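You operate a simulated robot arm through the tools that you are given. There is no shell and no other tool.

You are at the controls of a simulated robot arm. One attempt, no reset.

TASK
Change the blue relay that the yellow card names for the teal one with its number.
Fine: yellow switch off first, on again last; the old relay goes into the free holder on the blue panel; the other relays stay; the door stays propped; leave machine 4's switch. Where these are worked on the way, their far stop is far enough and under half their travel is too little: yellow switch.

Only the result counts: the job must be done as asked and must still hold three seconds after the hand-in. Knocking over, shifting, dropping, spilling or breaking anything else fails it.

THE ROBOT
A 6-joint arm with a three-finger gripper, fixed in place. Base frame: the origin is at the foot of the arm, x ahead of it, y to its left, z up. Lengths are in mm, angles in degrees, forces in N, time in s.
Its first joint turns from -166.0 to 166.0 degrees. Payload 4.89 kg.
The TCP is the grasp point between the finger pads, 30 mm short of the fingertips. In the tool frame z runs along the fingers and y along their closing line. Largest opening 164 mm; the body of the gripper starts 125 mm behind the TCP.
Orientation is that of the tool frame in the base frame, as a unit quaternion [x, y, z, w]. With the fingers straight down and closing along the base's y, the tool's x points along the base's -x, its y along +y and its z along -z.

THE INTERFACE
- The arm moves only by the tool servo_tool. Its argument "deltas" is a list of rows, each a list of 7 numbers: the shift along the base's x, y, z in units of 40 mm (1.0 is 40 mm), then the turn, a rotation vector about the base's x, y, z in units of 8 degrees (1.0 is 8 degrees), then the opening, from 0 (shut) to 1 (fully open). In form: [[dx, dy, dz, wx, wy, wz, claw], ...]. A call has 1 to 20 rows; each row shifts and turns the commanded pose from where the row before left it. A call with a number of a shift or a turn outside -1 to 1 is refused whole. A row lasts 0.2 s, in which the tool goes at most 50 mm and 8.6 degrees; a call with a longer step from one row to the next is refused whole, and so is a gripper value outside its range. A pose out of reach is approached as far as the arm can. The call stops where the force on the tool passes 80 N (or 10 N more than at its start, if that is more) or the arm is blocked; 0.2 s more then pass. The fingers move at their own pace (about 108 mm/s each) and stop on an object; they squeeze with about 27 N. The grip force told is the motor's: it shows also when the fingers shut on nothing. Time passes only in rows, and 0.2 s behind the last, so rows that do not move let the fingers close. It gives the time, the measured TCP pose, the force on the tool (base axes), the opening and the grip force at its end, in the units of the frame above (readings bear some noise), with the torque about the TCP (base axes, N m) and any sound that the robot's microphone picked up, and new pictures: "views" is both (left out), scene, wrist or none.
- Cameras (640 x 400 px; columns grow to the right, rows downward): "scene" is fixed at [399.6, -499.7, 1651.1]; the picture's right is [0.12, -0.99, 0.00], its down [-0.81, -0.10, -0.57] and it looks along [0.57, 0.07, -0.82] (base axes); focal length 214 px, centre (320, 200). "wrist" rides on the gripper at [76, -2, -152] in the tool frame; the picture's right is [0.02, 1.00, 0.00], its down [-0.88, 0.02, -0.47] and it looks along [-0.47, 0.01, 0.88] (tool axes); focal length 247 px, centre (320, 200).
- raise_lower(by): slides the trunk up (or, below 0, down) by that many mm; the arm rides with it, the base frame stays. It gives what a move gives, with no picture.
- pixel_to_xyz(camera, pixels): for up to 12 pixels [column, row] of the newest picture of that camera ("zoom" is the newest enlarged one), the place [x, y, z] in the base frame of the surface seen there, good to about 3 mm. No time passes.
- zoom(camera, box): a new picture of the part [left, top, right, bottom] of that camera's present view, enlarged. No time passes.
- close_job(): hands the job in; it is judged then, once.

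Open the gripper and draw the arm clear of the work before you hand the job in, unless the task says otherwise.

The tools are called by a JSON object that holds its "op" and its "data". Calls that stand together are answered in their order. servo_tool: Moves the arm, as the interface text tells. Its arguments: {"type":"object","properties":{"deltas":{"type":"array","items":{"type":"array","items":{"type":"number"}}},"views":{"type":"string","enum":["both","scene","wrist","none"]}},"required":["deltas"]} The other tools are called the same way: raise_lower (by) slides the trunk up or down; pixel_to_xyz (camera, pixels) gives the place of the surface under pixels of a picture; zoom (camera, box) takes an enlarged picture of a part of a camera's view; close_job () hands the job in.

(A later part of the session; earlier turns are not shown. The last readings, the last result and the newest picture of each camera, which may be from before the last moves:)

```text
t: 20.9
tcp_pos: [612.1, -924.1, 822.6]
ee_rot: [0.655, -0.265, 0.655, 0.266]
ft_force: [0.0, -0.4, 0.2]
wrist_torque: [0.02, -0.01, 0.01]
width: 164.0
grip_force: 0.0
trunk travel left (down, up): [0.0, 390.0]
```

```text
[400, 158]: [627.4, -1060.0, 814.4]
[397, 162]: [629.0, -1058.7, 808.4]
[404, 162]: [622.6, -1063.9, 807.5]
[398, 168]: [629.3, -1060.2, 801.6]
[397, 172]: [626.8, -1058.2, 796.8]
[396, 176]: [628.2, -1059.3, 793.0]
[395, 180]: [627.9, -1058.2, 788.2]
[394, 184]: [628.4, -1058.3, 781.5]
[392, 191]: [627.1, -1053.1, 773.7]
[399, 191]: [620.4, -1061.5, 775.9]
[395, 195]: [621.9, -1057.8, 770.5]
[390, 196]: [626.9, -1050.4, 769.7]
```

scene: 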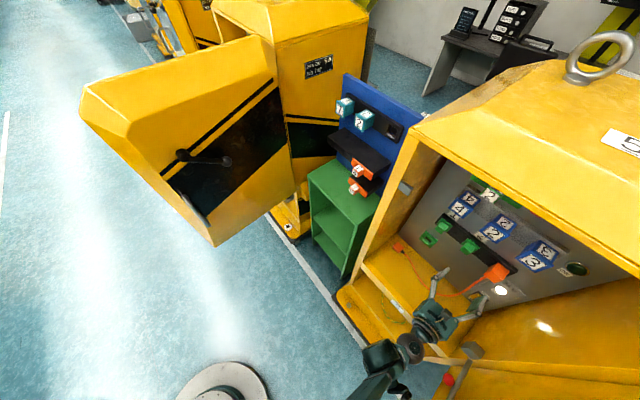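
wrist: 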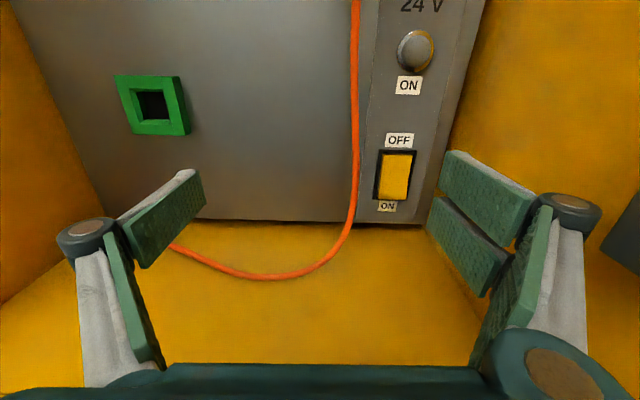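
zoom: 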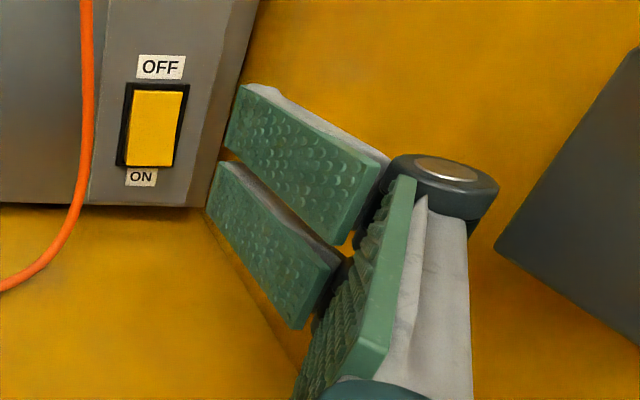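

Top is now at ≈-1188 and bottom at ≈-1182: the mirror image of before, so the switch is fully OFF. I close the fingers to 80 mm and back away to t≈168, np≈-1000.

{"op": "servo_tool", "data": {"deltas": [[0, 0, 0, 0, 0, 0, 0.49], [0, 0, 0, 0, 0, 0, 0.49], [0, 0, 0, 0, 0, 0, 0.49], [-0.08, 0.9, 0, 0, 0, 0, 0.49], [-0.08, 0.9, 0, 0, 0, 0, 0.49], [-0.08, 0.9, 0, 0, 0, 0, 0.49], [0, 0, 0, 0, 0, 0, 0.49]], "views": "both"}}

```text
t: 22.5
tcp_pos: [603.4, -814.4, 819.9]
ee_rot: [0.655, -0.266, 0.655, 0.266]
ft_force: [0.1, -0.1, -0.6]
wrist_torque: [0.0, -0.02, -0.01]
width: 80.3
grip_force: 0.1
trunk travel left (down, up): [0.0, 390.0]
```

scene: 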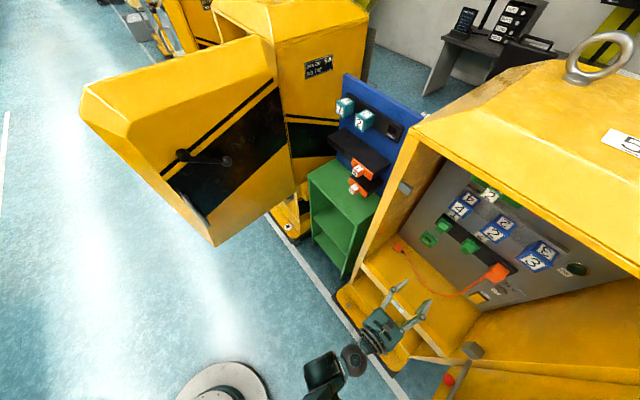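
wrist: 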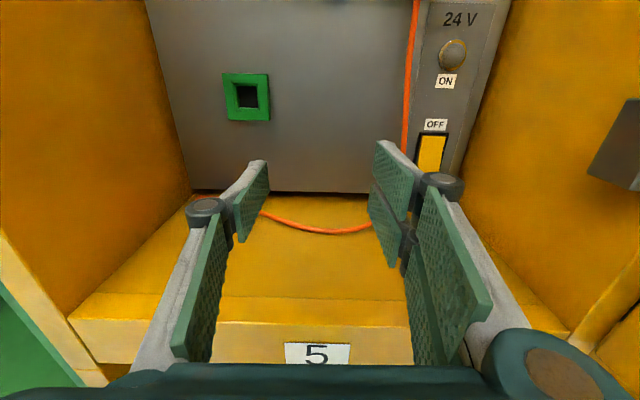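

Now at t≈166, np≈-1000. I raise the trunk by 150, then go up to the relay row.

{"op": "raise_lower", "data": {"by": 150}}

{"op": "servo_tool", "data": {"deltas": [[0, 0, 0.9, 0, 0, 0, 0.49], [0, 0, 0.9, 0, 0, 0, 0.49], [0, 0, 0.9, 0, 0, 0, 0.49], [0, 0, 0.9, 0, 0, 0, 0.49], [0, 0, 0.9, 0, 0, 0, 0.49], [0, 0, 0, 0, 0, 0, 0.49]], "views": "both"}}

```text
t: 24.2
tcp_pos: [602.7, -812.7, 970.3]
ee_rot: [0.655, -0.265, 0.655, 0.266]
ft_force: [-0.2, 0.0, -1.1]
wrist_torque: [-0.02, 0.0, 0.0]
width: 80.2
grip_force: 0.0
trunk travel left (down, up): [-150.0, 240.0]
```

```text
t: 25.6
tcp_pos: [601.0, -815.7, 1152.0]
ee_rot: [0.655, -0.264, 0.656, 0.266]
ft_force: [-0.2, -0.1, 1.0]
wrist_torque: [-0.01, 0.05, -0.02]
width: 80.5
grip_force: 0.0
trunk travel left (down, up): [-150.0, 240.0]
```

scene: 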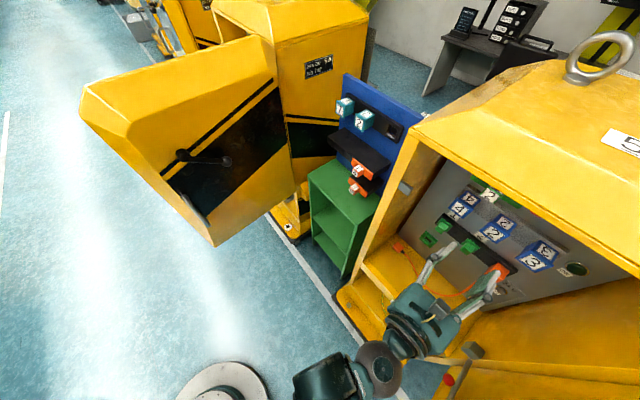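
wrist: 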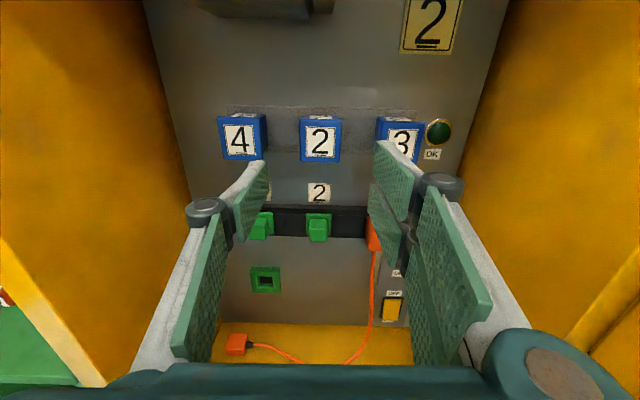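

Relay 2 is straight ahead at (320,139). I zoom and measure its edges, the rail, and the green bar above.

{"op": "zoom", "data": {"camera": "wrist", "box": [260, 90, 380, 190]}}

{"op": "pixel_to_xyz", "data": {"camera": "wrist", "pixels": [[304, 140], [320, 140], [337, 140], [320, 124], [320, 158], [305, 122], [336, 122], [304, 158], [337, 158], [285, 110], [285, 130], [355, 130]]}}

{"op": "pixel_to_xyz", "data": {"camera": "wrist", "pixels": [[320, 118], [308, 118], [333, 118], [301, 130], [341, 130], [301, 150], [341, 150], [320, 162], [256, 138], [382, 140], [285, 152], [270, 8]]}}

```text
4.00 times, centred on (320, 140) of wrist
```

zoom: 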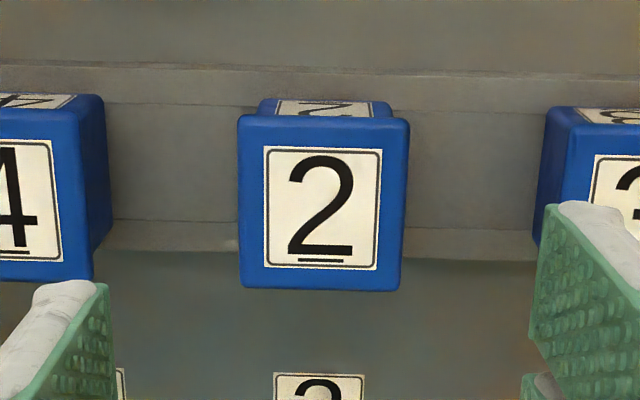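

```text
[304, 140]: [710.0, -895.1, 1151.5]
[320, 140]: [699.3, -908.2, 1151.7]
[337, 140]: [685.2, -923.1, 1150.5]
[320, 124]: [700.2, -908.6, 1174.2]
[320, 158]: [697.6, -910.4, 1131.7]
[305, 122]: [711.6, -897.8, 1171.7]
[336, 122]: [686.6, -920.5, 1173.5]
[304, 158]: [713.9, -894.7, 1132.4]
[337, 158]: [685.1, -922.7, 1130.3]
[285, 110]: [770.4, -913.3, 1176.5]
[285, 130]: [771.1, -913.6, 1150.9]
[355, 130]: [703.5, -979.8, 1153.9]
```

```text
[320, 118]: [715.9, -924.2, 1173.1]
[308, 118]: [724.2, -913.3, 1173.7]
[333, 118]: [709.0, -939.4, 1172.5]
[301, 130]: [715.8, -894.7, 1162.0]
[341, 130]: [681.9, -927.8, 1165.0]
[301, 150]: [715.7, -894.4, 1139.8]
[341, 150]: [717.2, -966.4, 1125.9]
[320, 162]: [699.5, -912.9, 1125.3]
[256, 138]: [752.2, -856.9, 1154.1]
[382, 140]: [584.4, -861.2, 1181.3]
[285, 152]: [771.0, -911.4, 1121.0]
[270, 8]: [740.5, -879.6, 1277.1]
```

Relay 2: front at np -1134, t 144–193, z 1125–1174; rail face at -1187.5. My TCP t≈168.8 is centred; I advance 110 mm and drop 2 mm, then check.

{"op": "servo_tool", "data": {"deltas": [[0.656, -0.634, -0.06, 0, 0, 0, 0.49], [0.656, -0.634, 0, 0, 0, 0, 0.49], [0.656, -0.634, 0, 0, 0, 0, 0.49], [0, 0, 0, 0, 0, 0, 0.49]], "views": "both"}}

```text
t: 26.6
tcp_pos: [682.2, -891.1, 1149.8]
ee_rot: [0.656, -0.265, 0.656, 0.265]
ft_force: [-0.2, -1.0, -0.8]
wrist_torque: [-0.06, 0.0, -0.02]
width: 80.4
grip_force: 0.1
trunk travel left (down, up): [-150.0, 240.0]
```

scene: 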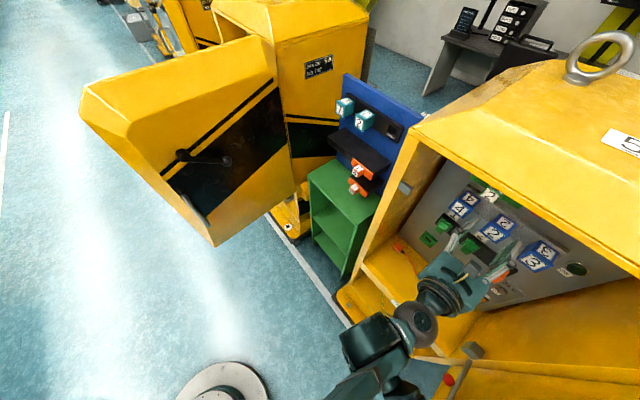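
wrist: 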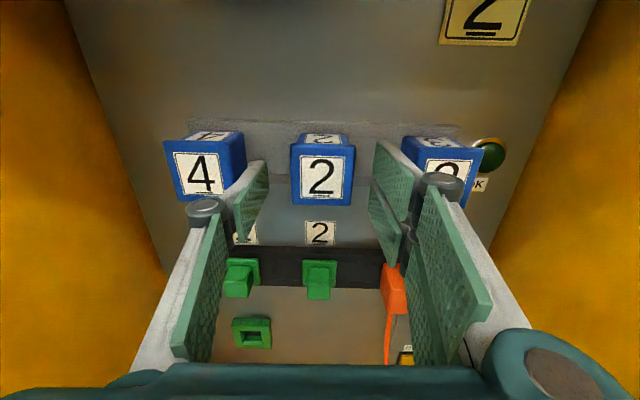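

The fingers flank relay 2 at (322,172). I measure its edges once more for centring before the last 40 mm.

{"op": "pixel_to_xyz", "data": {"camera": "wrist", "pixels": [[293, 170], [354, 170], [293, 190], [352, 190], [322, 150], [322, 203], [322, 142], [240, 170], [265, 165], [380, 160], [375, 190], [405, 160]]}}

{"op": "zoom", "data": {"camera": "wrist", "box": [240, 110, 420, 230]}}

```text
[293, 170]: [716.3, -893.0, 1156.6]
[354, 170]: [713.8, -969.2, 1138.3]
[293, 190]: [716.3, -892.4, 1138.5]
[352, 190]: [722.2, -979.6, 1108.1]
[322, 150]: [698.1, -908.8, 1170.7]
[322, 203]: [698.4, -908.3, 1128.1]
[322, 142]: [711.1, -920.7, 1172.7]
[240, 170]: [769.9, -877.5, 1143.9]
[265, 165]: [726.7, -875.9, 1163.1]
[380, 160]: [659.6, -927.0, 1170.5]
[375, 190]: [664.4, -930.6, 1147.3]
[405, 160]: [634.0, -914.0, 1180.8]
```

```text
3.33 times, centred on (330, 170) of wrist
```

zoom: 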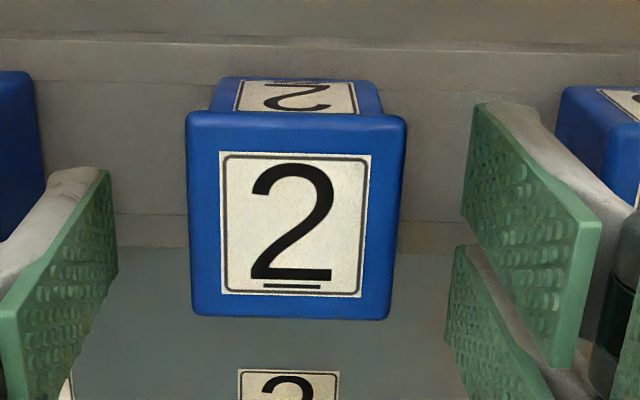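

Relay centre is t≈168.6; the finger middle is 166.5. I shift 2 mm right, advance 38 mm and close on the relay.

{"op": "servo_tool", "data": {"deltas": [[0.324, -0.3475, 0, 0, 0, 0, 0.49], [0.324, -0.3475, 0, 0, 0, 0, 0.49], [0, 0, 0, 0, 0, 0, 0.49], [0, 0, 0, 0, 0, 0, 0.25], [0, 0, 0, 0, 0, 0, 0.25], [0, 0, 0, 0, 0, 0, 0.25]], "views": "wrist"}}

```text
t: 28.1
tcp_pos: [708.6, -920.1, 1147.9]
ee_rot: [0.655, -0.266, 0.655, 0.265]
ft_force: [4.0, -2.6, -0.5]
wrist_torque: [0.03, -0.06, -0.02]
width: 47.5
grip_force: 27.2
trunk travel left (down, up): [-150.0, 240.0]
```

wrist: 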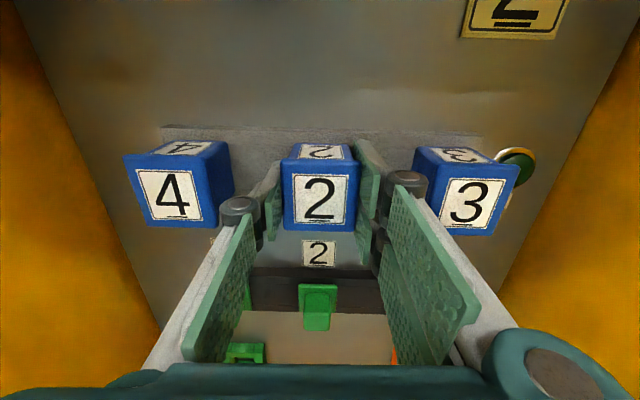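

Gripped at 47.5 mm with 27 N. I pull straight out along the panel normal, slowly.

{"op": "servo_tool", "data": {"deltas": [[-0.054, 0.052, 0, 0, 0, 0, 0.1], [-0.072, 0.0695, 0, 0, 0, 0, 0.1], [-0.09, 0.087, 0, 0, 0, 0, 0.1], [-0.09, 0.087, 0, 0, 0, 0, 0.1], [-0.09, 0.087, 0, 0, 0, 0, 0.1]], "views": "wrist"}}

```text
t: 29.2
tcp_pos: [690.9, -902.5, 1147.1]
ee_rot: [0.655, -0.266, 0.655, 0.267]
ft_force: [0.0, 1.0, 0.2]
wrist_torque: [-0.03, 0.01, -0.03]
width: 47.3
grip_force: 27.1
trunk travel left (down, up): [-150.0, 240.0]
```

wrist: 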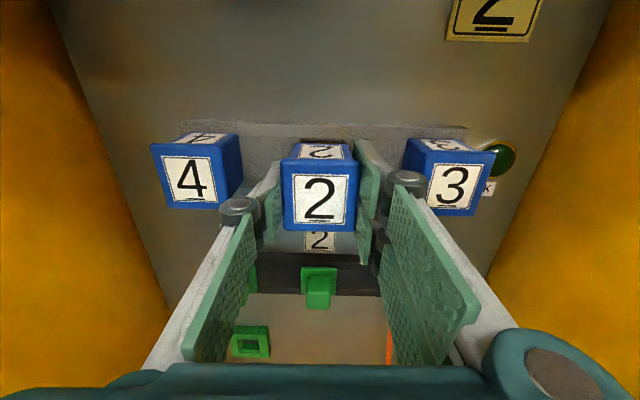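

The relay slides out freely with the gripper. I continue back out to np≈-1000.

{"op": "servo_tool", "data": {"deltas": [[-0.27, 0.261, 0, 0, 0, 0, 0.1], [-0.45, 0.434, 0, 0, 0, 0, 0.1], [-0.54, 0.521, 0, 0, 0, 0, 0.1], [-0.54, 0.521, 0, 0, 0, 0, 0.1], [-0.45, 0.434, 0, 0, 0, 0, 0.1], [0, 0, 0, 0, 0, 0, 0.1]], "views": "both"}}

```text
t: 30.6
tcp_pos: [599.9, -811.8, 1150.5]
ee_rot: [0.655, -0.265, 0.655, 0.267]
ft_force: [-0.1, -0.4, -0.4]
wrist_torque: [0.06, 0.03, -0.02]
width: 47.5
grip_force: 26.4
trunk travel left (down, up): [-150.0, 240.0]
```

scene: 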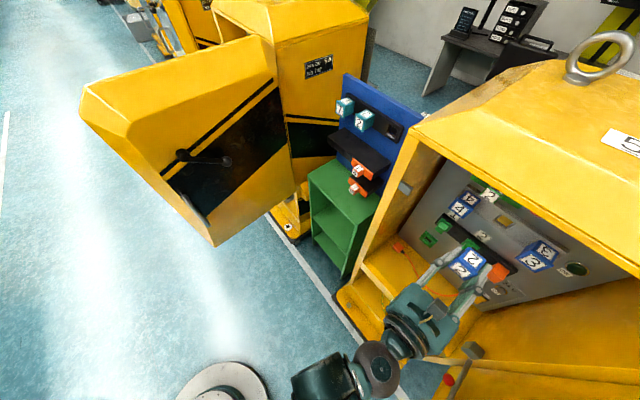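
wrist: 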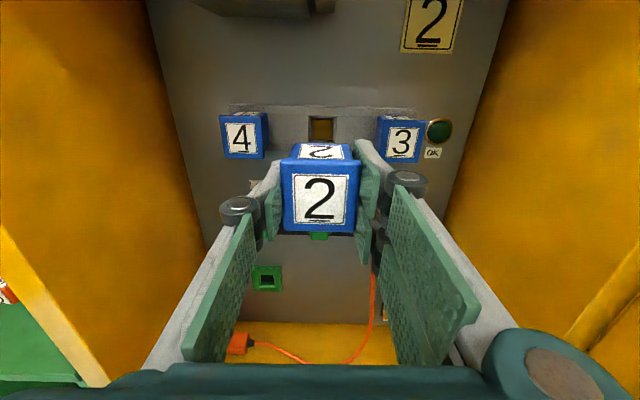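

The old relay is out; the hole shows at (321,128). I zoom to see the socket shape and measure it.

{"op": "zoom", "data": {"camera": "wrist", "box": [270, 90, 380, 170]}}

{"op": "zoom", "data": {"camera": "scene", "box": [400, 170, 560, 300]}}

{"op": "pixel_to_xyz", "data": {"camera": "wrist", "pixels": [[321, 128], [309, 128], [333, 128], [321, 117], [321, 138], [300, 128], [345, 128], [321, 112]]}}

```text
5.00 times, centred on (325, 130) of wrist
```

zoom: 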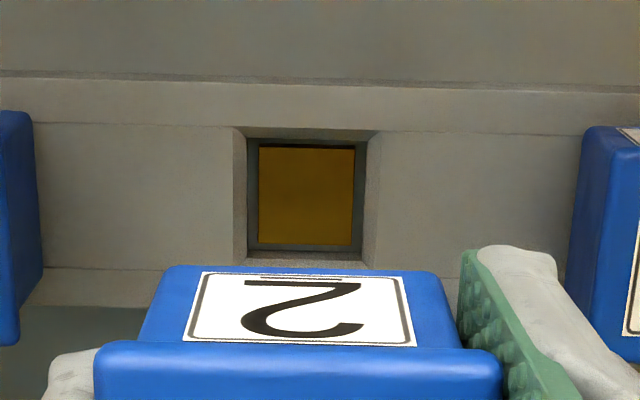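

```text
3.08 times, centred on (480, 235) of scene
```

zoom: 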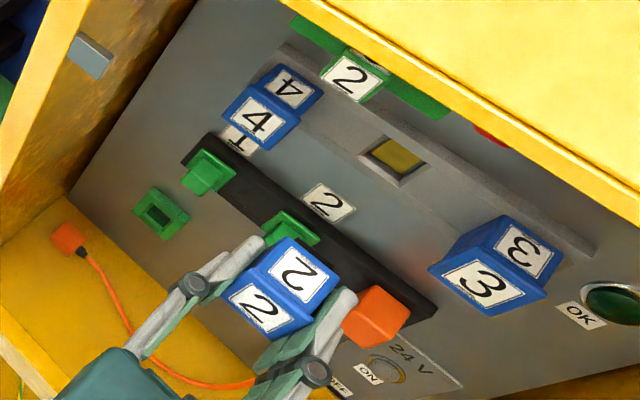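

```text
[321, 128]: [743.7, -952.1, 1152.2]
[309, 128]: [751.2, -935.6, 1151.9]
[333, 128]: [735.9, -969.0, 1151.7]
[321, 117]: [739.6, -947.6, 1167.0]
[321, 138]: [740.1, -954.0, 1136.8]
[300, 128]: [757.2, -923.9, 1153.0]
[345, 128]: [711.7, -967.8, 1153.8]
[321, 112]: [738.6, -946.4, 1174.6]
```

The socket is a chamfered square hole; the relays on both panels lie in the same plane (front np≈-1138). Before crossing to the blue panel I measure machine 4's door and the cabinet's left wall.

{"op": "pixel_to_xyz", "data": {"camera": "scene", "pixels": [[213, 240], [270, 45], [275, 80], [240, 200], [85, 95], [130, 125], [295, 190], [287, 100], [420, 145], [405, 188], [365, 260], [385, 200]]}}

{"op": "pixel_to_xyz", "data": {"camera": "scene", "pixels": [[352, 112], [366, 124], [345, 140], [375, 160], [338, 170], [360, 172], [345, 75], [425, 115], [390, 135], [395, 130], [365, 200], [355, 190]]}}

```text
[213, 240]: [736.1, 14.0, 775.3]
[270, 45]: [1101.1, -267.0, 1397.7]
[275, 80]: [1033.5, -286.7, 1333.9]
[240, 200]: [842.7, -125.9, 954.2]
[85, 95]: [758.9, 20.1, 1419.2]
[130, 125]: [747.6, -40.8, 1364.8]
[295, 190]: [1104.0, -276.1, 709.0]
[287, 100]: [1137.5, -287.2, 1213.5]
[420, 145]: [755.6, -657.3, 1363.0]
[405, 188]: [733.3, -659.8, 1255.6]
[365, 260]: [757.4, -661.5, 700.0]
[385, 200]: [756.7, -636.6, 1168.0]
```

```text
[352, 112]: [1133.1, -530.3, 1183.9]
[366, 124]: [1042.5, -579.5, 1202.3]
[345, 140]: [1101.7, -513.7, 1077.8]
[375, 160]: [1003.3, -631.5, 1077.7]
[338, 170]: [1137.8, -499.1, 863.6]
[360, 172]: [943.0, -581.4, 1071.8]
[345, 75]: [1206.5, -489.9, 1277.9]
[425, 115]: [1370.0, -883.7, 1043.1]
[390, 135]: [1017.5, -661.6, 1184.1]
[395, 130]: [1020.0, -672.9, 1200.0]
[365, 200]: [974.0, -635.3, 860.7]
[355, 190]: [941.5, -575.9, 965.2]
```

Machine 4's door is well away (over 220 mm). I retreat with the relay to np≈-860 so its back clears the cabinet's left wall (front edge at np≈-986).

{"op": "servo_tool", "data": {"deltas": [[-0.63, 0.608, 0, 0, 0, 0, 0.1], [-0.63, 0.608, 0, 0, 0, 0, 0.1], [-0.63, 0.608, 0, 0, 0, 0, 0.1], [-0.63, 0.608, 0.2, 0, 0, 0, 0.1], [0, 0, 0.5, 0, 0, 0, 0.1], [0, 0, 0.6, 0, 0, 0, 0.1], [0, 0, 0, 0, 0, 0, 0.1]], "views": "both"}}

```text
t: 32.2
tcp_pos: [498.7, -718.4, 1201.3]
ee_rot: [0.655, -0.265, 0.655, 0.266]
ft_force: [-0.5, -0.2, -0.5]
wrist_torque: [0.02, 0.03, 0.02]
width: 47.3
grip_force: 26.9
trunk travel left (down, up): [-150.0, 240.0]
```

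scene: 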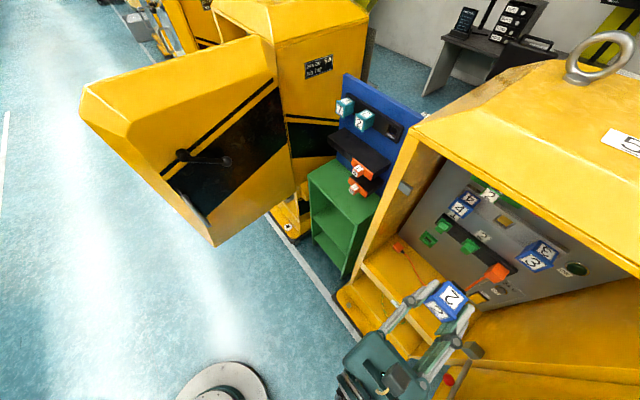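
wrist: 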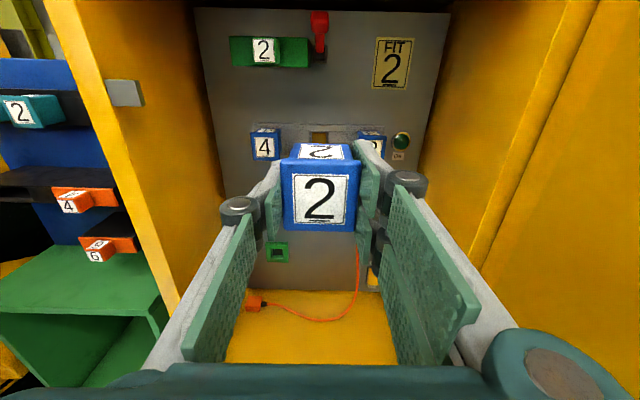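

Now I move left along the panels (-d) by 397 mm at np≈-860 to come in front of the free holder.

{"op": "servo_tool", "data": {"deltas": [[0.69, 0.7135, 0, 0, 0, 0, 0.1], [0.69, 0.7135, 0, 0, 0, 0, 0.1], [0.69, 0.7135, 0, 0, 0, 0, 0.1], [0.69, 0.7135, 0, 0, 0, 0, 0.1], [0.69, 0.7135, 0, 0, 0, 0, 0.1], [0.69, 0.7135, 0, 0, 0, 0, 0.1], [0.69, 0.7135, 0, 0, 0, 0, 0.1], [0.69, 0.7135, 0, 0, 0, 0, 0.1], [0.69, 0.7135, 0, 0, 0, 0, 0.1], [0.69, 0.7135, 0, 0, 0, 0, 0.1], [0, 0, 0, 0, 0, 0, 0.1]], "views": "both"}}

```text
t: 34.6
tcp_pos: [777.7, -436.0, 1200.2]
ee_rot: [0.655, -0.265, 0.655, 0.266]
ft_force: [-0.1, 1.3, -1.0]
wrist_torque: [0.04, 0.02, 0.03]
width: 47.6
grip_force: 26.6
trunk travel left (down, up): [-150.0, 240.0]
```

scene: 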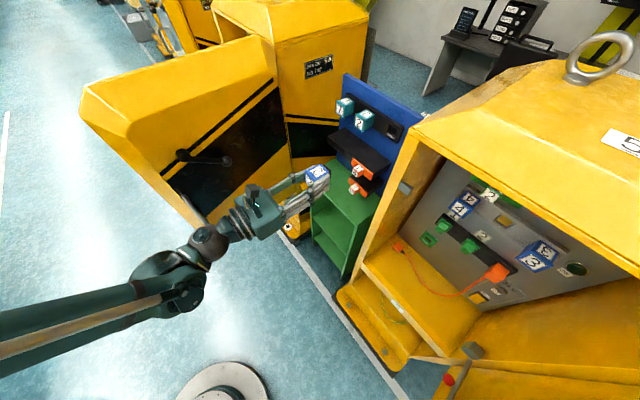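
wrist: 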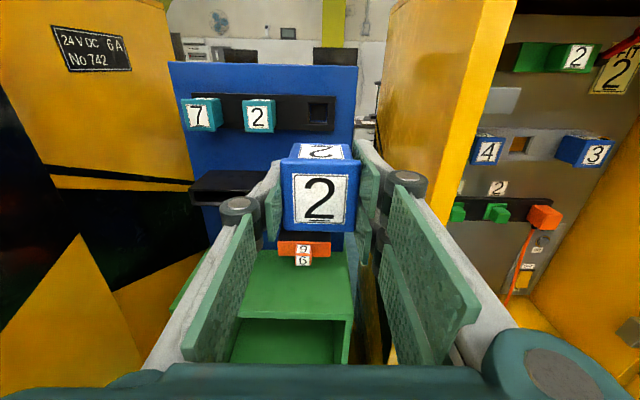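

The free holder is at (318,111) on the blue panel. I zoom and measure it, the rail and the teal relays.

{"op": "zoom", "data": {"camera": "wrist", "box": [170, 70, 370, 190]}}

{"op": "pixel_to_xyz", "data": {"camera": "wrist", "pixels": [[293, 112], [328, 112], [332, 112], [318, 99], [318, 127], [318, 111], [290, 102], [290, 122], [257, 118], [200, 116], [220, 80], [345, 80]]}}

{"op": "pixel_to_xyz", "data": {"camera": "wrist", "pixels": [[244, 118], [270, 118], [257, 104], [257, 131], [185, 116], [213, 116], [225, 112], [282, 115], [250, 150], [345, 140], [200, 145], [340, 100]]}}

```text
3.20 times, centred on (270, 130) of wrist
```

zoom: 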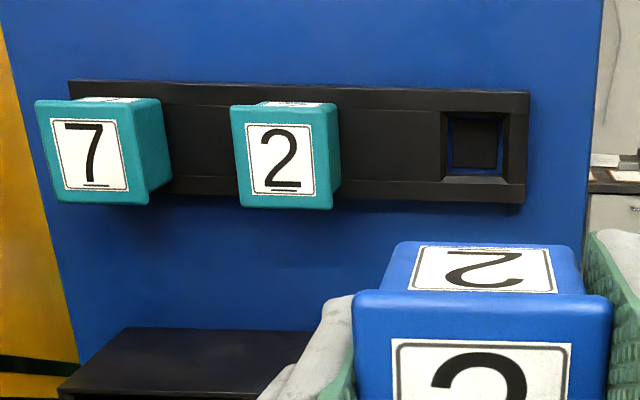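

```text
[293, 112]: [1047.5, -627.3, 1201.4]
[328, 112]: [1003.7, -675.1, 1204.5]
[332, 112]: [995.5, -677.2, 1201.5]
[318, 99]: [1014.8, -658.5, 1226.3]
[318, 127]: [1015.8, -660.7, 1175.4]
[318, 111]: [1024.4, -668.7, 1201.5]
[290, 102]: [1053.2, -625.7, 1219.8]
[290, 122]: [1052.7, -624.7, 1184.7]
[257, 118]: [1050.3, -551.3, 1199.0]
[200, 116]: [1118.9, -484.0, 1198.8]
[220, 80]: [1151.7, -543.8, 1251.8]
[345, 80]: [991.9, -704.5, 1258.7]
```

```text
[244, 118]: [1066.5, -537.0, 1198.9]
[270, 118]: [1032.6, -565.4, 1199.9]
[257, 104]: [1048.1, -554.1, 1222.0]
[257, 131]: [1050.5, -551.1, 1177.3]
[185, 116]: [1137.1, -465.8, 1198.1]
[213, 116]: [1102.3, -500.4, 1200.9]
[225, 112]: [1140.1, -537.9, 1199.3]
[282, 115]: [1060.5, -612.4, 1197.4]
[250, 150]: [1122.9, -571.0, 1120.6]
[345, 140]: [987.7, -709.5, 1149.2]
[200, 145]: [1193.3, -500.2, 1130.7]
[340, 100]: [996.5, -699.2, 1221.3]
```

I zoom closer on the free holder to get its centre accurately.

{"op": "zoom", "data": {"camera": "wrist", "box": [290, 85, 346, 141]}}

{"op": "zoom", "data": {"camera": "wrist", "box": [230, 85, 286, 141]}}

{"op": "pixel_to_xyz", "data": {"camera": "wrist", "pixels": [[285, 105], [288, 108], [291, 112], [295, 115], [299, 118], [301, 104], [299, 110], [234, 106], [231, 112], [234, 125], [333, 110], [333, 118]]}}

```text
7.14 times, centred on (318, 113) of wrist
```

zoom: 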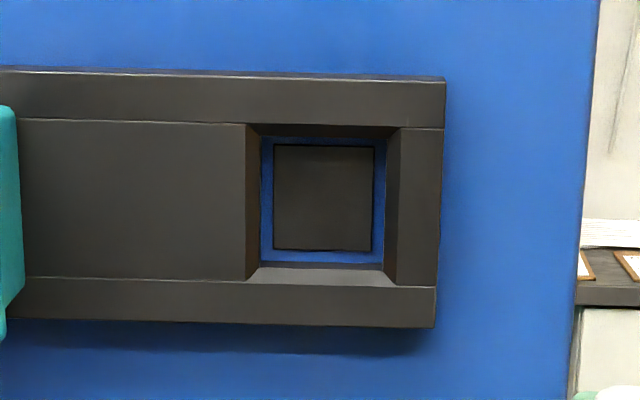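

```text
7.14 times, centred on (258, 113) of wrist
```

zoom: 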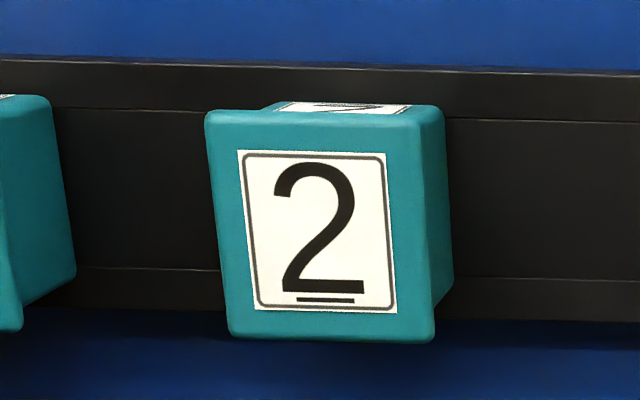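

```text
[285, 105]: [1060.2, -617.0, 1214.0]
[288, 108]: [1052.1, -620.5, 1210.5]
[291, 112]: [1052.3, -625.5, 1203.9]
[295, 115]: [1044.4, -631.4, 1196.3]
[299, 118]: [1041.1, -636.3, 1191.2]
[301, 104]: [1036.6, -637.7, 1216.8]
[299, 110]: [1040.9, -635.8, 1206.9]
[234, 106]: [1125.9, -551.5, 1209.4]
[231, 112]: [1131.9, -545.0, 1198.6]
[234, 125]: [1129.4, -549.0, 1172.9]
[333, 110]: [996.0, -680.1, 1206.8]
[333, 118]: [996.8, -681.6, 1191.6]
```

The rail here is parallel to the cabinet's and about 4 mm nearer. I'll use the same relative viewing pose as just after extraction (hole at pixel (322,130), 191 mm from rail): move to about (879, -526, 1200) and compare.

{"op": "servo_tool", "data": {"deltas": [[0.636, -0.565, 0, 0, 0, 0, 0.1], [0.636, -0.565, 0, 0, 0, 0, 0.1], [0.636, -0.565, 0, 0, 0, 0, 0.1], [0.636, -0.565, 0, 0, 0, 0, 0.1], [0, 0, 0, 0, 0, 0, 0.1]], "views": "both"}}

{"op": "zoom", "data": {"camera": "wrist", "box": [270, 90, 380, 170]}}

```text
t: 35.9
tcp_pos: [877.7, -522.5, 1197.7]
ee_rot: [0.655, -0.265, 0.655, 0.266]
ft_force: [1.1, -0.2, -2.0]
wrist_torque: [-0.02, 0.02, -0.01]
width: 47.7
grip_force: 26.4
trunk travel left (down, up): [-150.0, 240.0]
```

scene: 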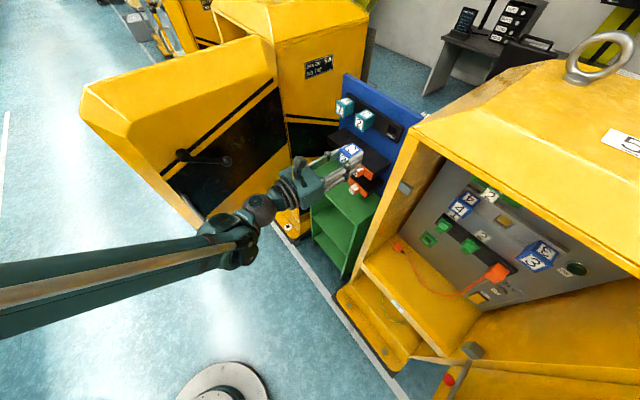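
wrist: 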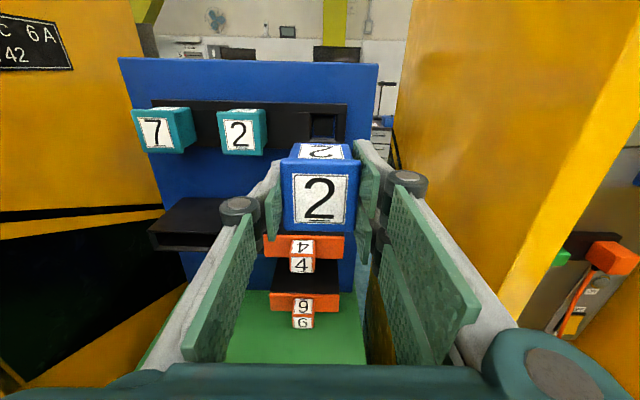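

```text
5.00 times, centred on (325, 130) of wrist
```

zoom: 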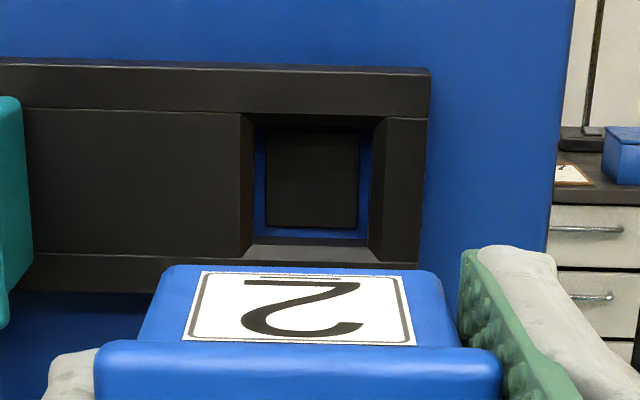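

Compared with the cabinet view (hole outer edges 235–380 there, 240–385 here in the zoom; about 13 zoom px higher here), the hole is ~1.2 mm right and ~2.6 mm up of my line. The seated pose should be near (988, -634, 1197.5); I move to 60 mm before it.

{"op": "servo_tool", "data": {"deltas": [[0.57, -0.58, 0.03, 0, 0, 0, 0.1], [0.57, -0.58, 0.03, 0, 0, 0, 0.1], [0.57, -0.58, 0, 0, 0, 0, 0.1], [0, 0, 0, 0, 0, 0, 0.1], [0, 0, 0, 0, 0, 0, 0.1]], "views": "both"}}

{"op": "zoom", "data": {"camera": "wrist", "box": [250, 70, 400, 180]}}

```text
t: 37.0
tcp_pos: [947.3, -591.2, 1201.5]
ee_rot: [0.656, -0.265, 0.655, 0.266]
ft_force: [-0.5, -0.3, -1.3]
wrist_torque: [-0.06, -0.04, -0.05]
width: 47.7
grip_force: 26.9
trunk travel left (down, up): [-150.0, 240.0]
```

scene: 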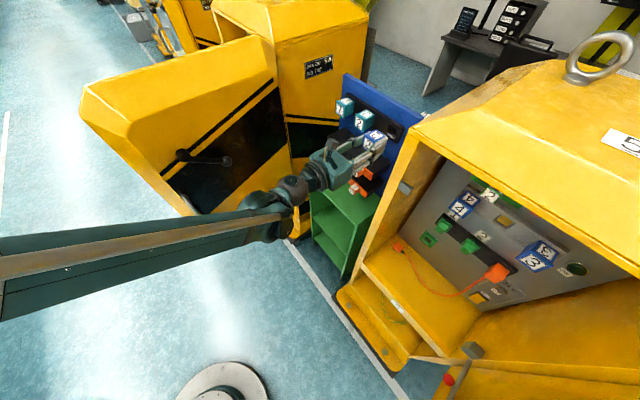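
wrist: 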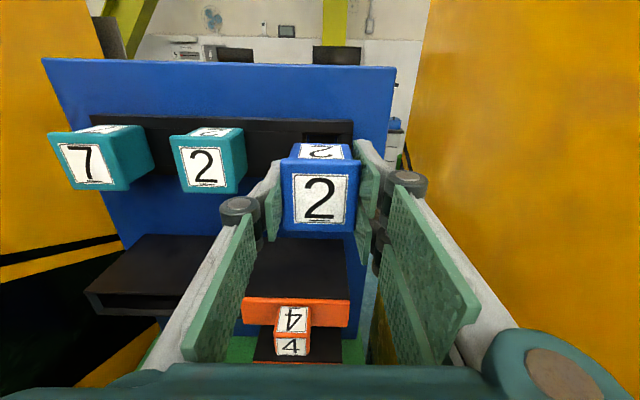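

```text
3.64 times, centred on (325, 125) of wrist
```

zoom: 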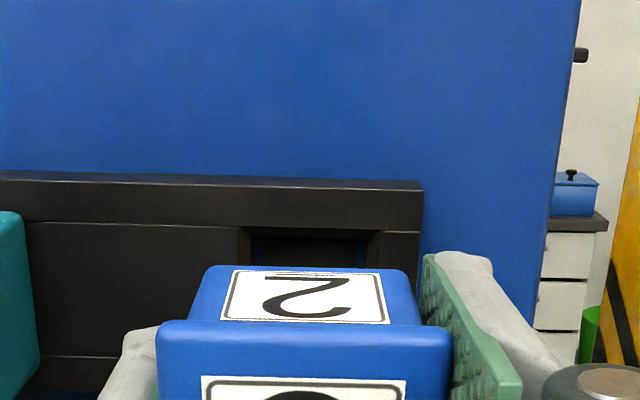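

Height reads 1201.5; I need ≈1197.7 and 1.5 mm to the right. I correct that and go forward 20 mm.

{"op": "servo_tool", "data": {"deltas": [[-0.028, -0.028, -0.095, 0, 0, 0, 0.1], [0, 0, 0, 0, 0, 0, 0.1], [0.177, -0.177, 0, 0, 0, 0, 0.1], [0.177, -0.177, 0, 0, 0, 0, 0.1], [0, 0, 0, 0, 0, 0, 0.1]], "views": "wrist"}}

{"op": "zoom", "data": {"camera": "wrist", "box": [250, 90, 400, 200]}}

```text
t: 38.2
tcp_pos: [958.4, -607.9, 1199.9]
ee_rot: [0.655, -0.264, 0.656, 0.266]
ft_force: [-0.9, 0.3, -1.1]
wrist_torque: [0.01, 0.0, -0.02]
width: 47.8
grip_force: 26.8
trunk travel left (down, up): [-150.0, 240.0]
```

wrist: 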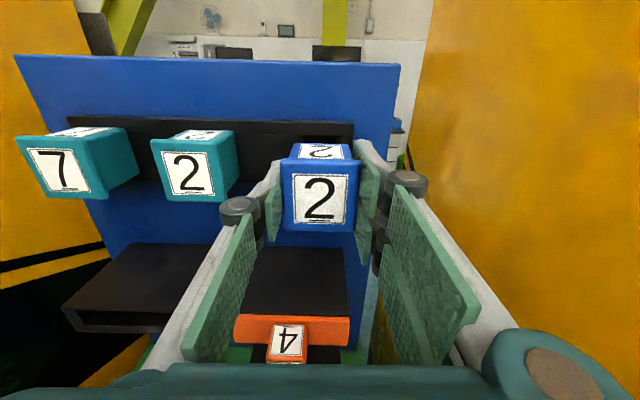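

```text
3.64 times, centred on (325, 145) of wrist
```

zoom: 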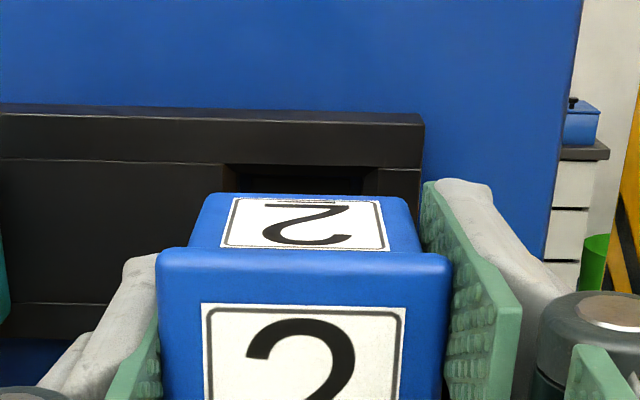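

Readings scatter by a millimetre or two; I take a still reading to judge the noise.

{"op": "servo_tool", "data": {"deltas": [[0, 0, 0, 0, 0, 0, 0.1]], "views": "none"}}

{"op": "servo_tool", "data": {"deltas": [[0, 0, 0, 0, 0, 0, 0.1]], "views": "none"}}

{"op": "servo_tool", "data": {"deltas": [[0, 0, 0, 0, 0, 0, 0.1]], "views": "none"}}

```text
t: 38.6
tcp_pos: [960.5, -608.5, 1199.5]
ee_rot: [0.655, -0.264, 0.656, 0.266]
ft_force: [0.0, 0.2, -1.2]
wrist_torque: [0.02, -0.02, -0.01]
width: 47.7
grip_force: 27.0
trunk travel left (down, up): [-150.0, 240.0]
```

```text
t: 39.0
tcp_pos: [959.3, -607.5, 1200.1]
ee_rot: [0.655, -0.264, 0.656, 0.266]
ft_force: [0.4, 0.2, -0.6]
wrist_torque: [-0.03, 0.01, 0.0]
width: 47.7
grip_force: 27.5
trunk travel left (down, up): [-150.0, 240.0]
```

```text
t: 39.5
tcp_pos: [959.7, -607.6, 1199.0]
ee_rot: [0.655, -0.266, 0.655, 0.266]
ft_force: [-0.8, -0.5, -1.6]
wrist_torque: [0.05, 0.0, 0.0]
width: 48.0
grip_force: 26.9
trunk travel left (down, up): [-150.0, 240.0]
```

Noise is about ±1 mm. I compare directly the held relay's height and side faces with the seated teal 2 and the hole in the newest picture.

{"op": "pixel_to_xyz", "data": {"camera": "wrist", "pixels": [[300, 152], [310, 152], [322, 152], [335, 152], [345, 152], [300, 225], [322, 225], [345, 225], [285, 180], [285, 195], [285, 210], [322, 175]]}}

{"op": "pixel_to_xyz", "data": {"camera": "wrist", "pixels": [[180, 136], [190, 136], [200, 136], [210, 136], [220, 136], [170, 195], [185, 197], [200, 197], [155, 165], [158, 180], [207, 165], [207, 180]]}}

{"op": "zoom", "data": {"camera": "wrist", "box": [280, 110, 370, 166]}}

```text
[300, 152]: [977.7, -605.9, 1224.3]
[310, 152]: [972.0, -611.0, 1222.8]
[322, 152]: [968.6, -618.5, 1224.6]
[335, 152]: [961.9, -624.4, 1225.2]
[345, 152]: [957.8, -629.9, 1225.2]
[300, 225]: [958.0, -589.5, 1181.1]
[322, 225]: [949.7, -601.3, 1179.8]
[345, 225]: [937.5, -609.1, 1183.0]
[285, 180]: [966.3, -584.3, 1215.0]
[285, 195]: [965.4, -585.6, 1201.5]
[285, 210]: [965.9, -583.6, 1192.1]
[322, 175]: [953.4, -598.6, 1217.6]
```

```text
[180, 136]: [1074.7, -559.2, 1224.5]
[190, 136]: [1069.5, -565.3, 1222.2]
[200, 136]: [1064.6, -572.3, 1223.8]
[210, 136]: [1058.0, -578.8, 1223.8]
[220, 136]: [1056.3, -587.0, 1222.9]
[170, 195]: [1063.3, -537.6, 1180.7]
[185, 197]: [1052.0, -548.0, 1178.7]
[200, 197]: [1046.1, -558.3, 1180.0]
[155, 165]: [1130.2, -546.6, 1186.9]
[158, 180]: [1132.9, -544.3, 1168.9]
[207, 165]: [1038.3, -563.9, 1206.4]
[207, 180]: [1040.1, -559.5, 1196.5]
```

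```text
7.11 times, centred on (325, 138) of wrist
```

zoom: 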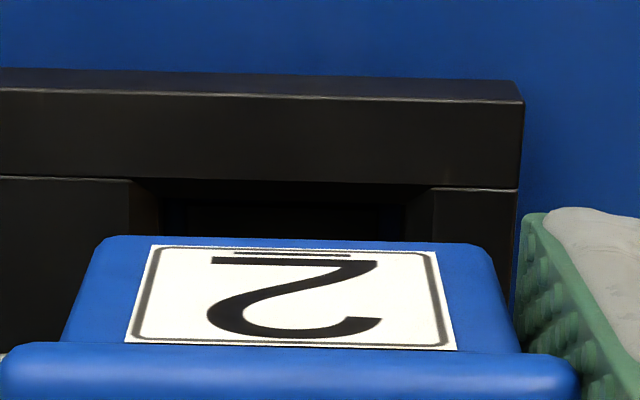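

The held relay sits ~1 mm higher and ~1.4 mm right of where it should be. I correct, turn -0.4°, and advance 16 mm in small steps while watching the force.

{"op": "servo_tool", "data": {"deltas": [[0.025, 0.025, -0.025, 0, 0, -0.05, 0.1], [0, 0, 0, 0, 0, 0, 0.1], [0.071, -0.071, 0, 0, 0, 0, 0.1], [0.071, -0.071, 0, 0, 0, 0, 0.1], [0.071, -0.071, 0, 0, 0, 0, 0.1], [0.071, -0.071, 0, 0, 0, 0, 0.1], [0, 0, 0, 0, 0, 0, 0.1]], "views": "wrist"}}

{"op": "zoom", "data": {"camera": "wrist", "box": [250, 90, 400, 200]}}

```text
t: 41.0
tcp_pos: [972.7, -619.1, 1198.5]
ee_rot: [0.654, -0.267, 0.654, 0.269]
ft_force: [-0.4, -0.2, -0.3]
wrist_torque: [0.02, -0.04, -0.03]
width: 47.9
grip_force: 27.1
trunk travel left (down, up): [-150.0, 240.0]
```

wrist: 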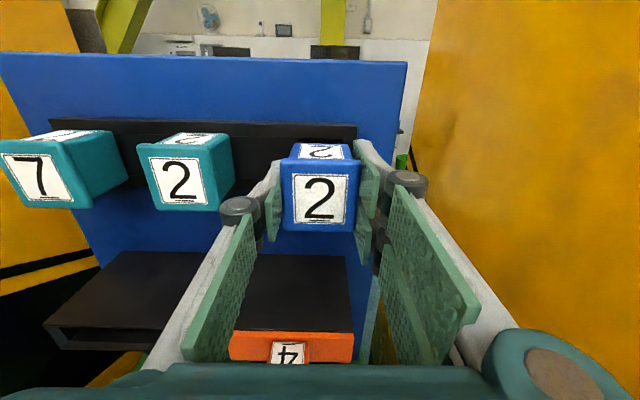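

```text
3.64 times, centred on (325, 145) of wrist
```

zoom: 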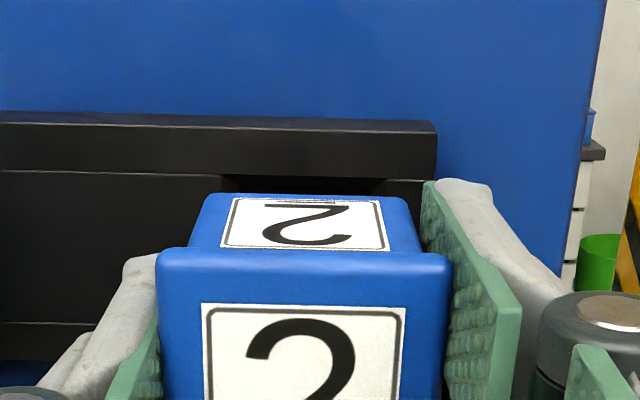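

No contact force yet; 22 mm remain to the estimated seat. I continue 12 mm.

{"op": "servo_tool", "data": {"deltas": [[0.071, -0.071, 0, 0, 0, 0, 0.1], [0.071, -0.071, 0, 0, 0, 0, 0.1], [0.071, -0.071, 0, 0, 0, 0, 0.1], [0, 0, 0, 0, 0, 0, 0.1]], "views": "wrist"}}

```text
t: 42.0
tcp_pos: [980.1, -625.1, 1199.4]
ee_rot: [0.654, -0.267, 0.655, 0.268]
ft_force: [-0.1, -0.1, -1.5]
wrist_torque: [0.03, 0.01, 0.0]
width: 47.6
grip_force: 27.0
trunk travel left (down, up): [-150.0, 240.0]
```

wrist: 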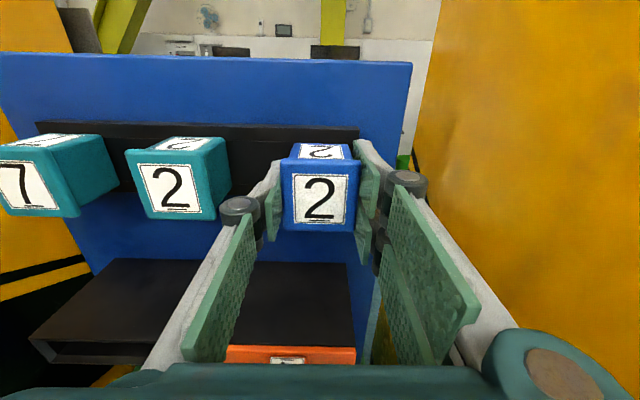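

Still free; the plug should be entering the hole. I go another 8 mm in 2 mm steps.

{"op": "servo_tool", "data": {"deltas": [[0.0354, -0.0354, 0, 0, 0, 0, 0.1], [0.0354, -0.0354, 0, 0, 0, 0, 0.1], [0.0354, -0.0354, 0, 0, 0, 0, 0.1], [0.0354, -0.0354, 0, 0, 0, 0, 0.1], [0, 0, 0, 0, 0, 0, 0.1]], "views": "wrist"}}

{"op": "zoom", "data": {"camera": "wrist", "box": [120, 110, 370, 250]}}

```text
t: 43.2
tcp_pos: [987.0, -633.1, 1197.5]
ee_rot: [0.654, -0.267, 0.654, 0.269]
ft_force: [1.7, -1.5, 7.5]
wrist_torque: [-0.36, -0.45, 0.38]
width: 48.5
grip_force: 27.1
trunk travel left (down, up): [-150.0, 240.0]
```

wrist: 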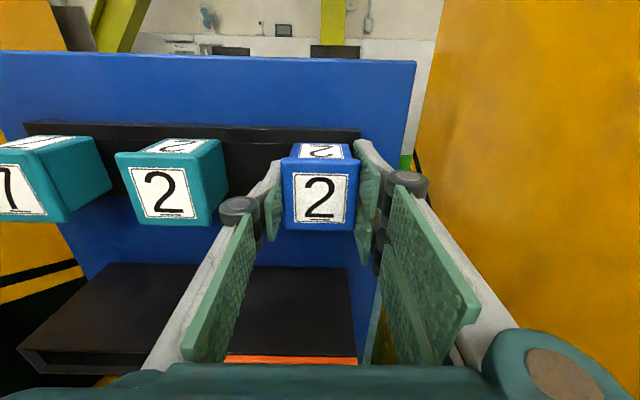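

```text
2.56 times, centred on (245, 180) of wrist
```

zoom: 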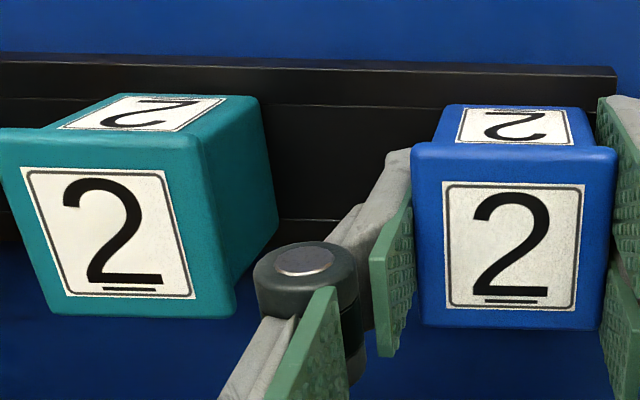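

The plug is in with a light upward reaction (7.5 N), so I raise 1 mm and push the last few millimetres, watching for the stop.

{"op": "servo_tool", "data": {"deltas": [[0.0177, -0.0177, 0.02, 0, 0, 0, 0.1], [0.0177, -0.0177, 0, 0, 0, 0, 0.1], [0.0354, -0.0354, 0, 0, 0, 0, 0.1], [0, 0, 0, 0, 0, 0, 0.1]], "views": "wrist"}}

```text
t: 44.2
tcp_pos: [988.8, -635.4, 1199.1]
ee_rot: [0.655, -0.268, 0.654, 0.267]
ft_force: [-24.5, 13.2, -9.8]
wrist_torque: [-0.07, -0.04, -0.07]
width: 47.8
grip_force: 27.5
trunk travel left (down, up): [-150.0, 240.0]
```

wrist: 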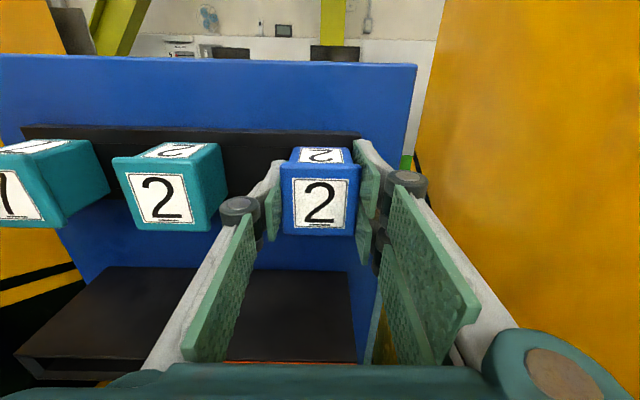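

Stop reached (≈27 N along the normal). I check the blue relay's front plane against the teal's to confirm it is fully seated.

{"op": "pixel_to_xyz", "data": {"camera": "wrist", "pixels": [[300, 180], [322, 180], [340, 180], [300, 200], [322, 200], [340, 200], [300, 220], [322, 222], [340, 222], [310, 190], [330, 190], [330, 212]]}}

{"op": "pixel_to_xyz", "data": {"camera": "wrist", "pixels": [[130, 180], [150, 180], [170, 180], [190, 180], [140, 200], [160, 200], [180, 200], [200, 200], [150, 215], [170, 218], [190, 220], [205, 225]]}}

{"op": "zoom", "data": {"camera": "wrist", "box": [240, 110, 400, 250]}}

```text
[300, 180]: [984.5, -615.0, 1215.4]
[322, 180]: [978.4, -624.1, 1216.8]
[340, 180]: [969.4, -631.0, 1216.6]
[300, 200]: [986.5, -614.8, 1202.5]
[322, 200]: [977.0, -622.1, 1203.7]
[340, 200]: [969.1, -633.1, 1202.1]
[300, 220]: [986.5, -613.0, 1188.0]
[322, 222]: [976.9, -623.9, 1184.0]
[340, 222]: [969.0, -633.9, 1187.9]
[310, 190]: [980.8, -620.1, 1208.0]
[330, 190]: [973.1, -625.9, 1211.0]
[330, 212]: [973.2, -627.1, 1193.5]
```

```text
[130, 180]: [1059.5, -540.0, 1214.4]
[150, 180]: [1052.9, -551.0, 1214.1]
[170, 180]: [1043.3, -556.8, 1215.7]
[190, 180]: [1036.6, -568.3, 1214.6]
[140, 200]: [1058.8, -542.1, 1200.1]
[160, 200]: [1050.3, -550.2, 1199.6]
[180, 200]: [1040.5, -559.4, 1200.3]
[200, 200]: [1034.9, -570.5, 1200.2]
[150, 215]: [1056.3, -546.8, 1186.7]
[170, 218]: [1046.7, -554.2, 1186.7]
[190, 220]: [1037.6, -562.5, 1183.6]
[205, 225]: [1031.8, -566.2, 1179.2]
```

```text
2.86 times, centred on (320, 180) of wrist
```

zoom: 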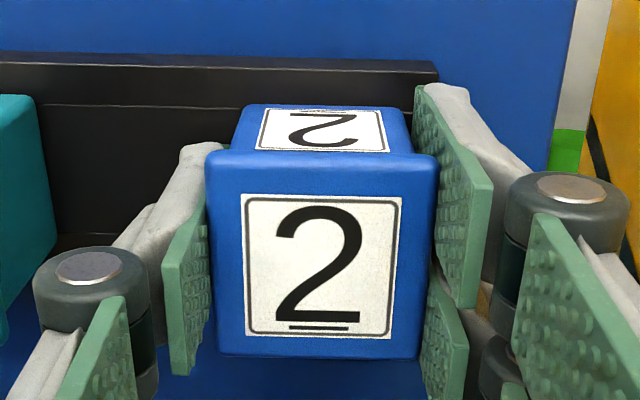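

Blue front -1131.9 vs teal front -1132.4: fully seated. I release by opening to about 80 mm, then back straight out.

{"op": "servo_tool", "data": {"deltas": [[-0.0177, 0.0177, 0, 0, 0, 0, 0.3], [0, 0, 0, 0, 0, 0, 0.49], [0, 0, 0, 0, 0, 0, 0.49], [0, 0, 0, 0, 0, 0, 0.49]], "views": "wrist"}}

```text
t: 45.2
tcp_pos: [988.9, -634.0, 1198.9]
ee_rot: [0.654, -0.267, 0.655, 0.268]
ft_force: [0.3, -0.4, 0.0]
wrist_torque: [0.02, -0.01, 0.03]
width: 80.5
grip_force: 0.0
trunk travel left (down, up): [-150.0, 240.0]
```

wrist: 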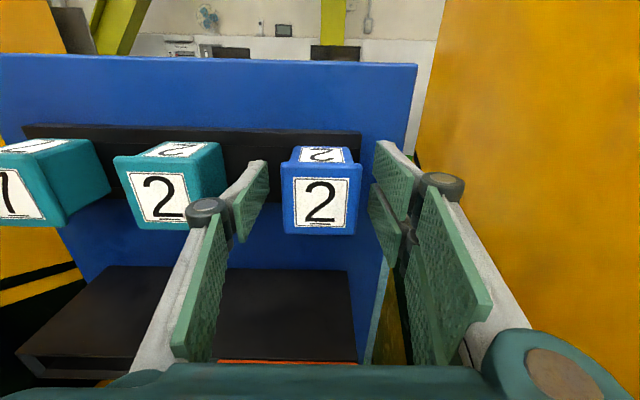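

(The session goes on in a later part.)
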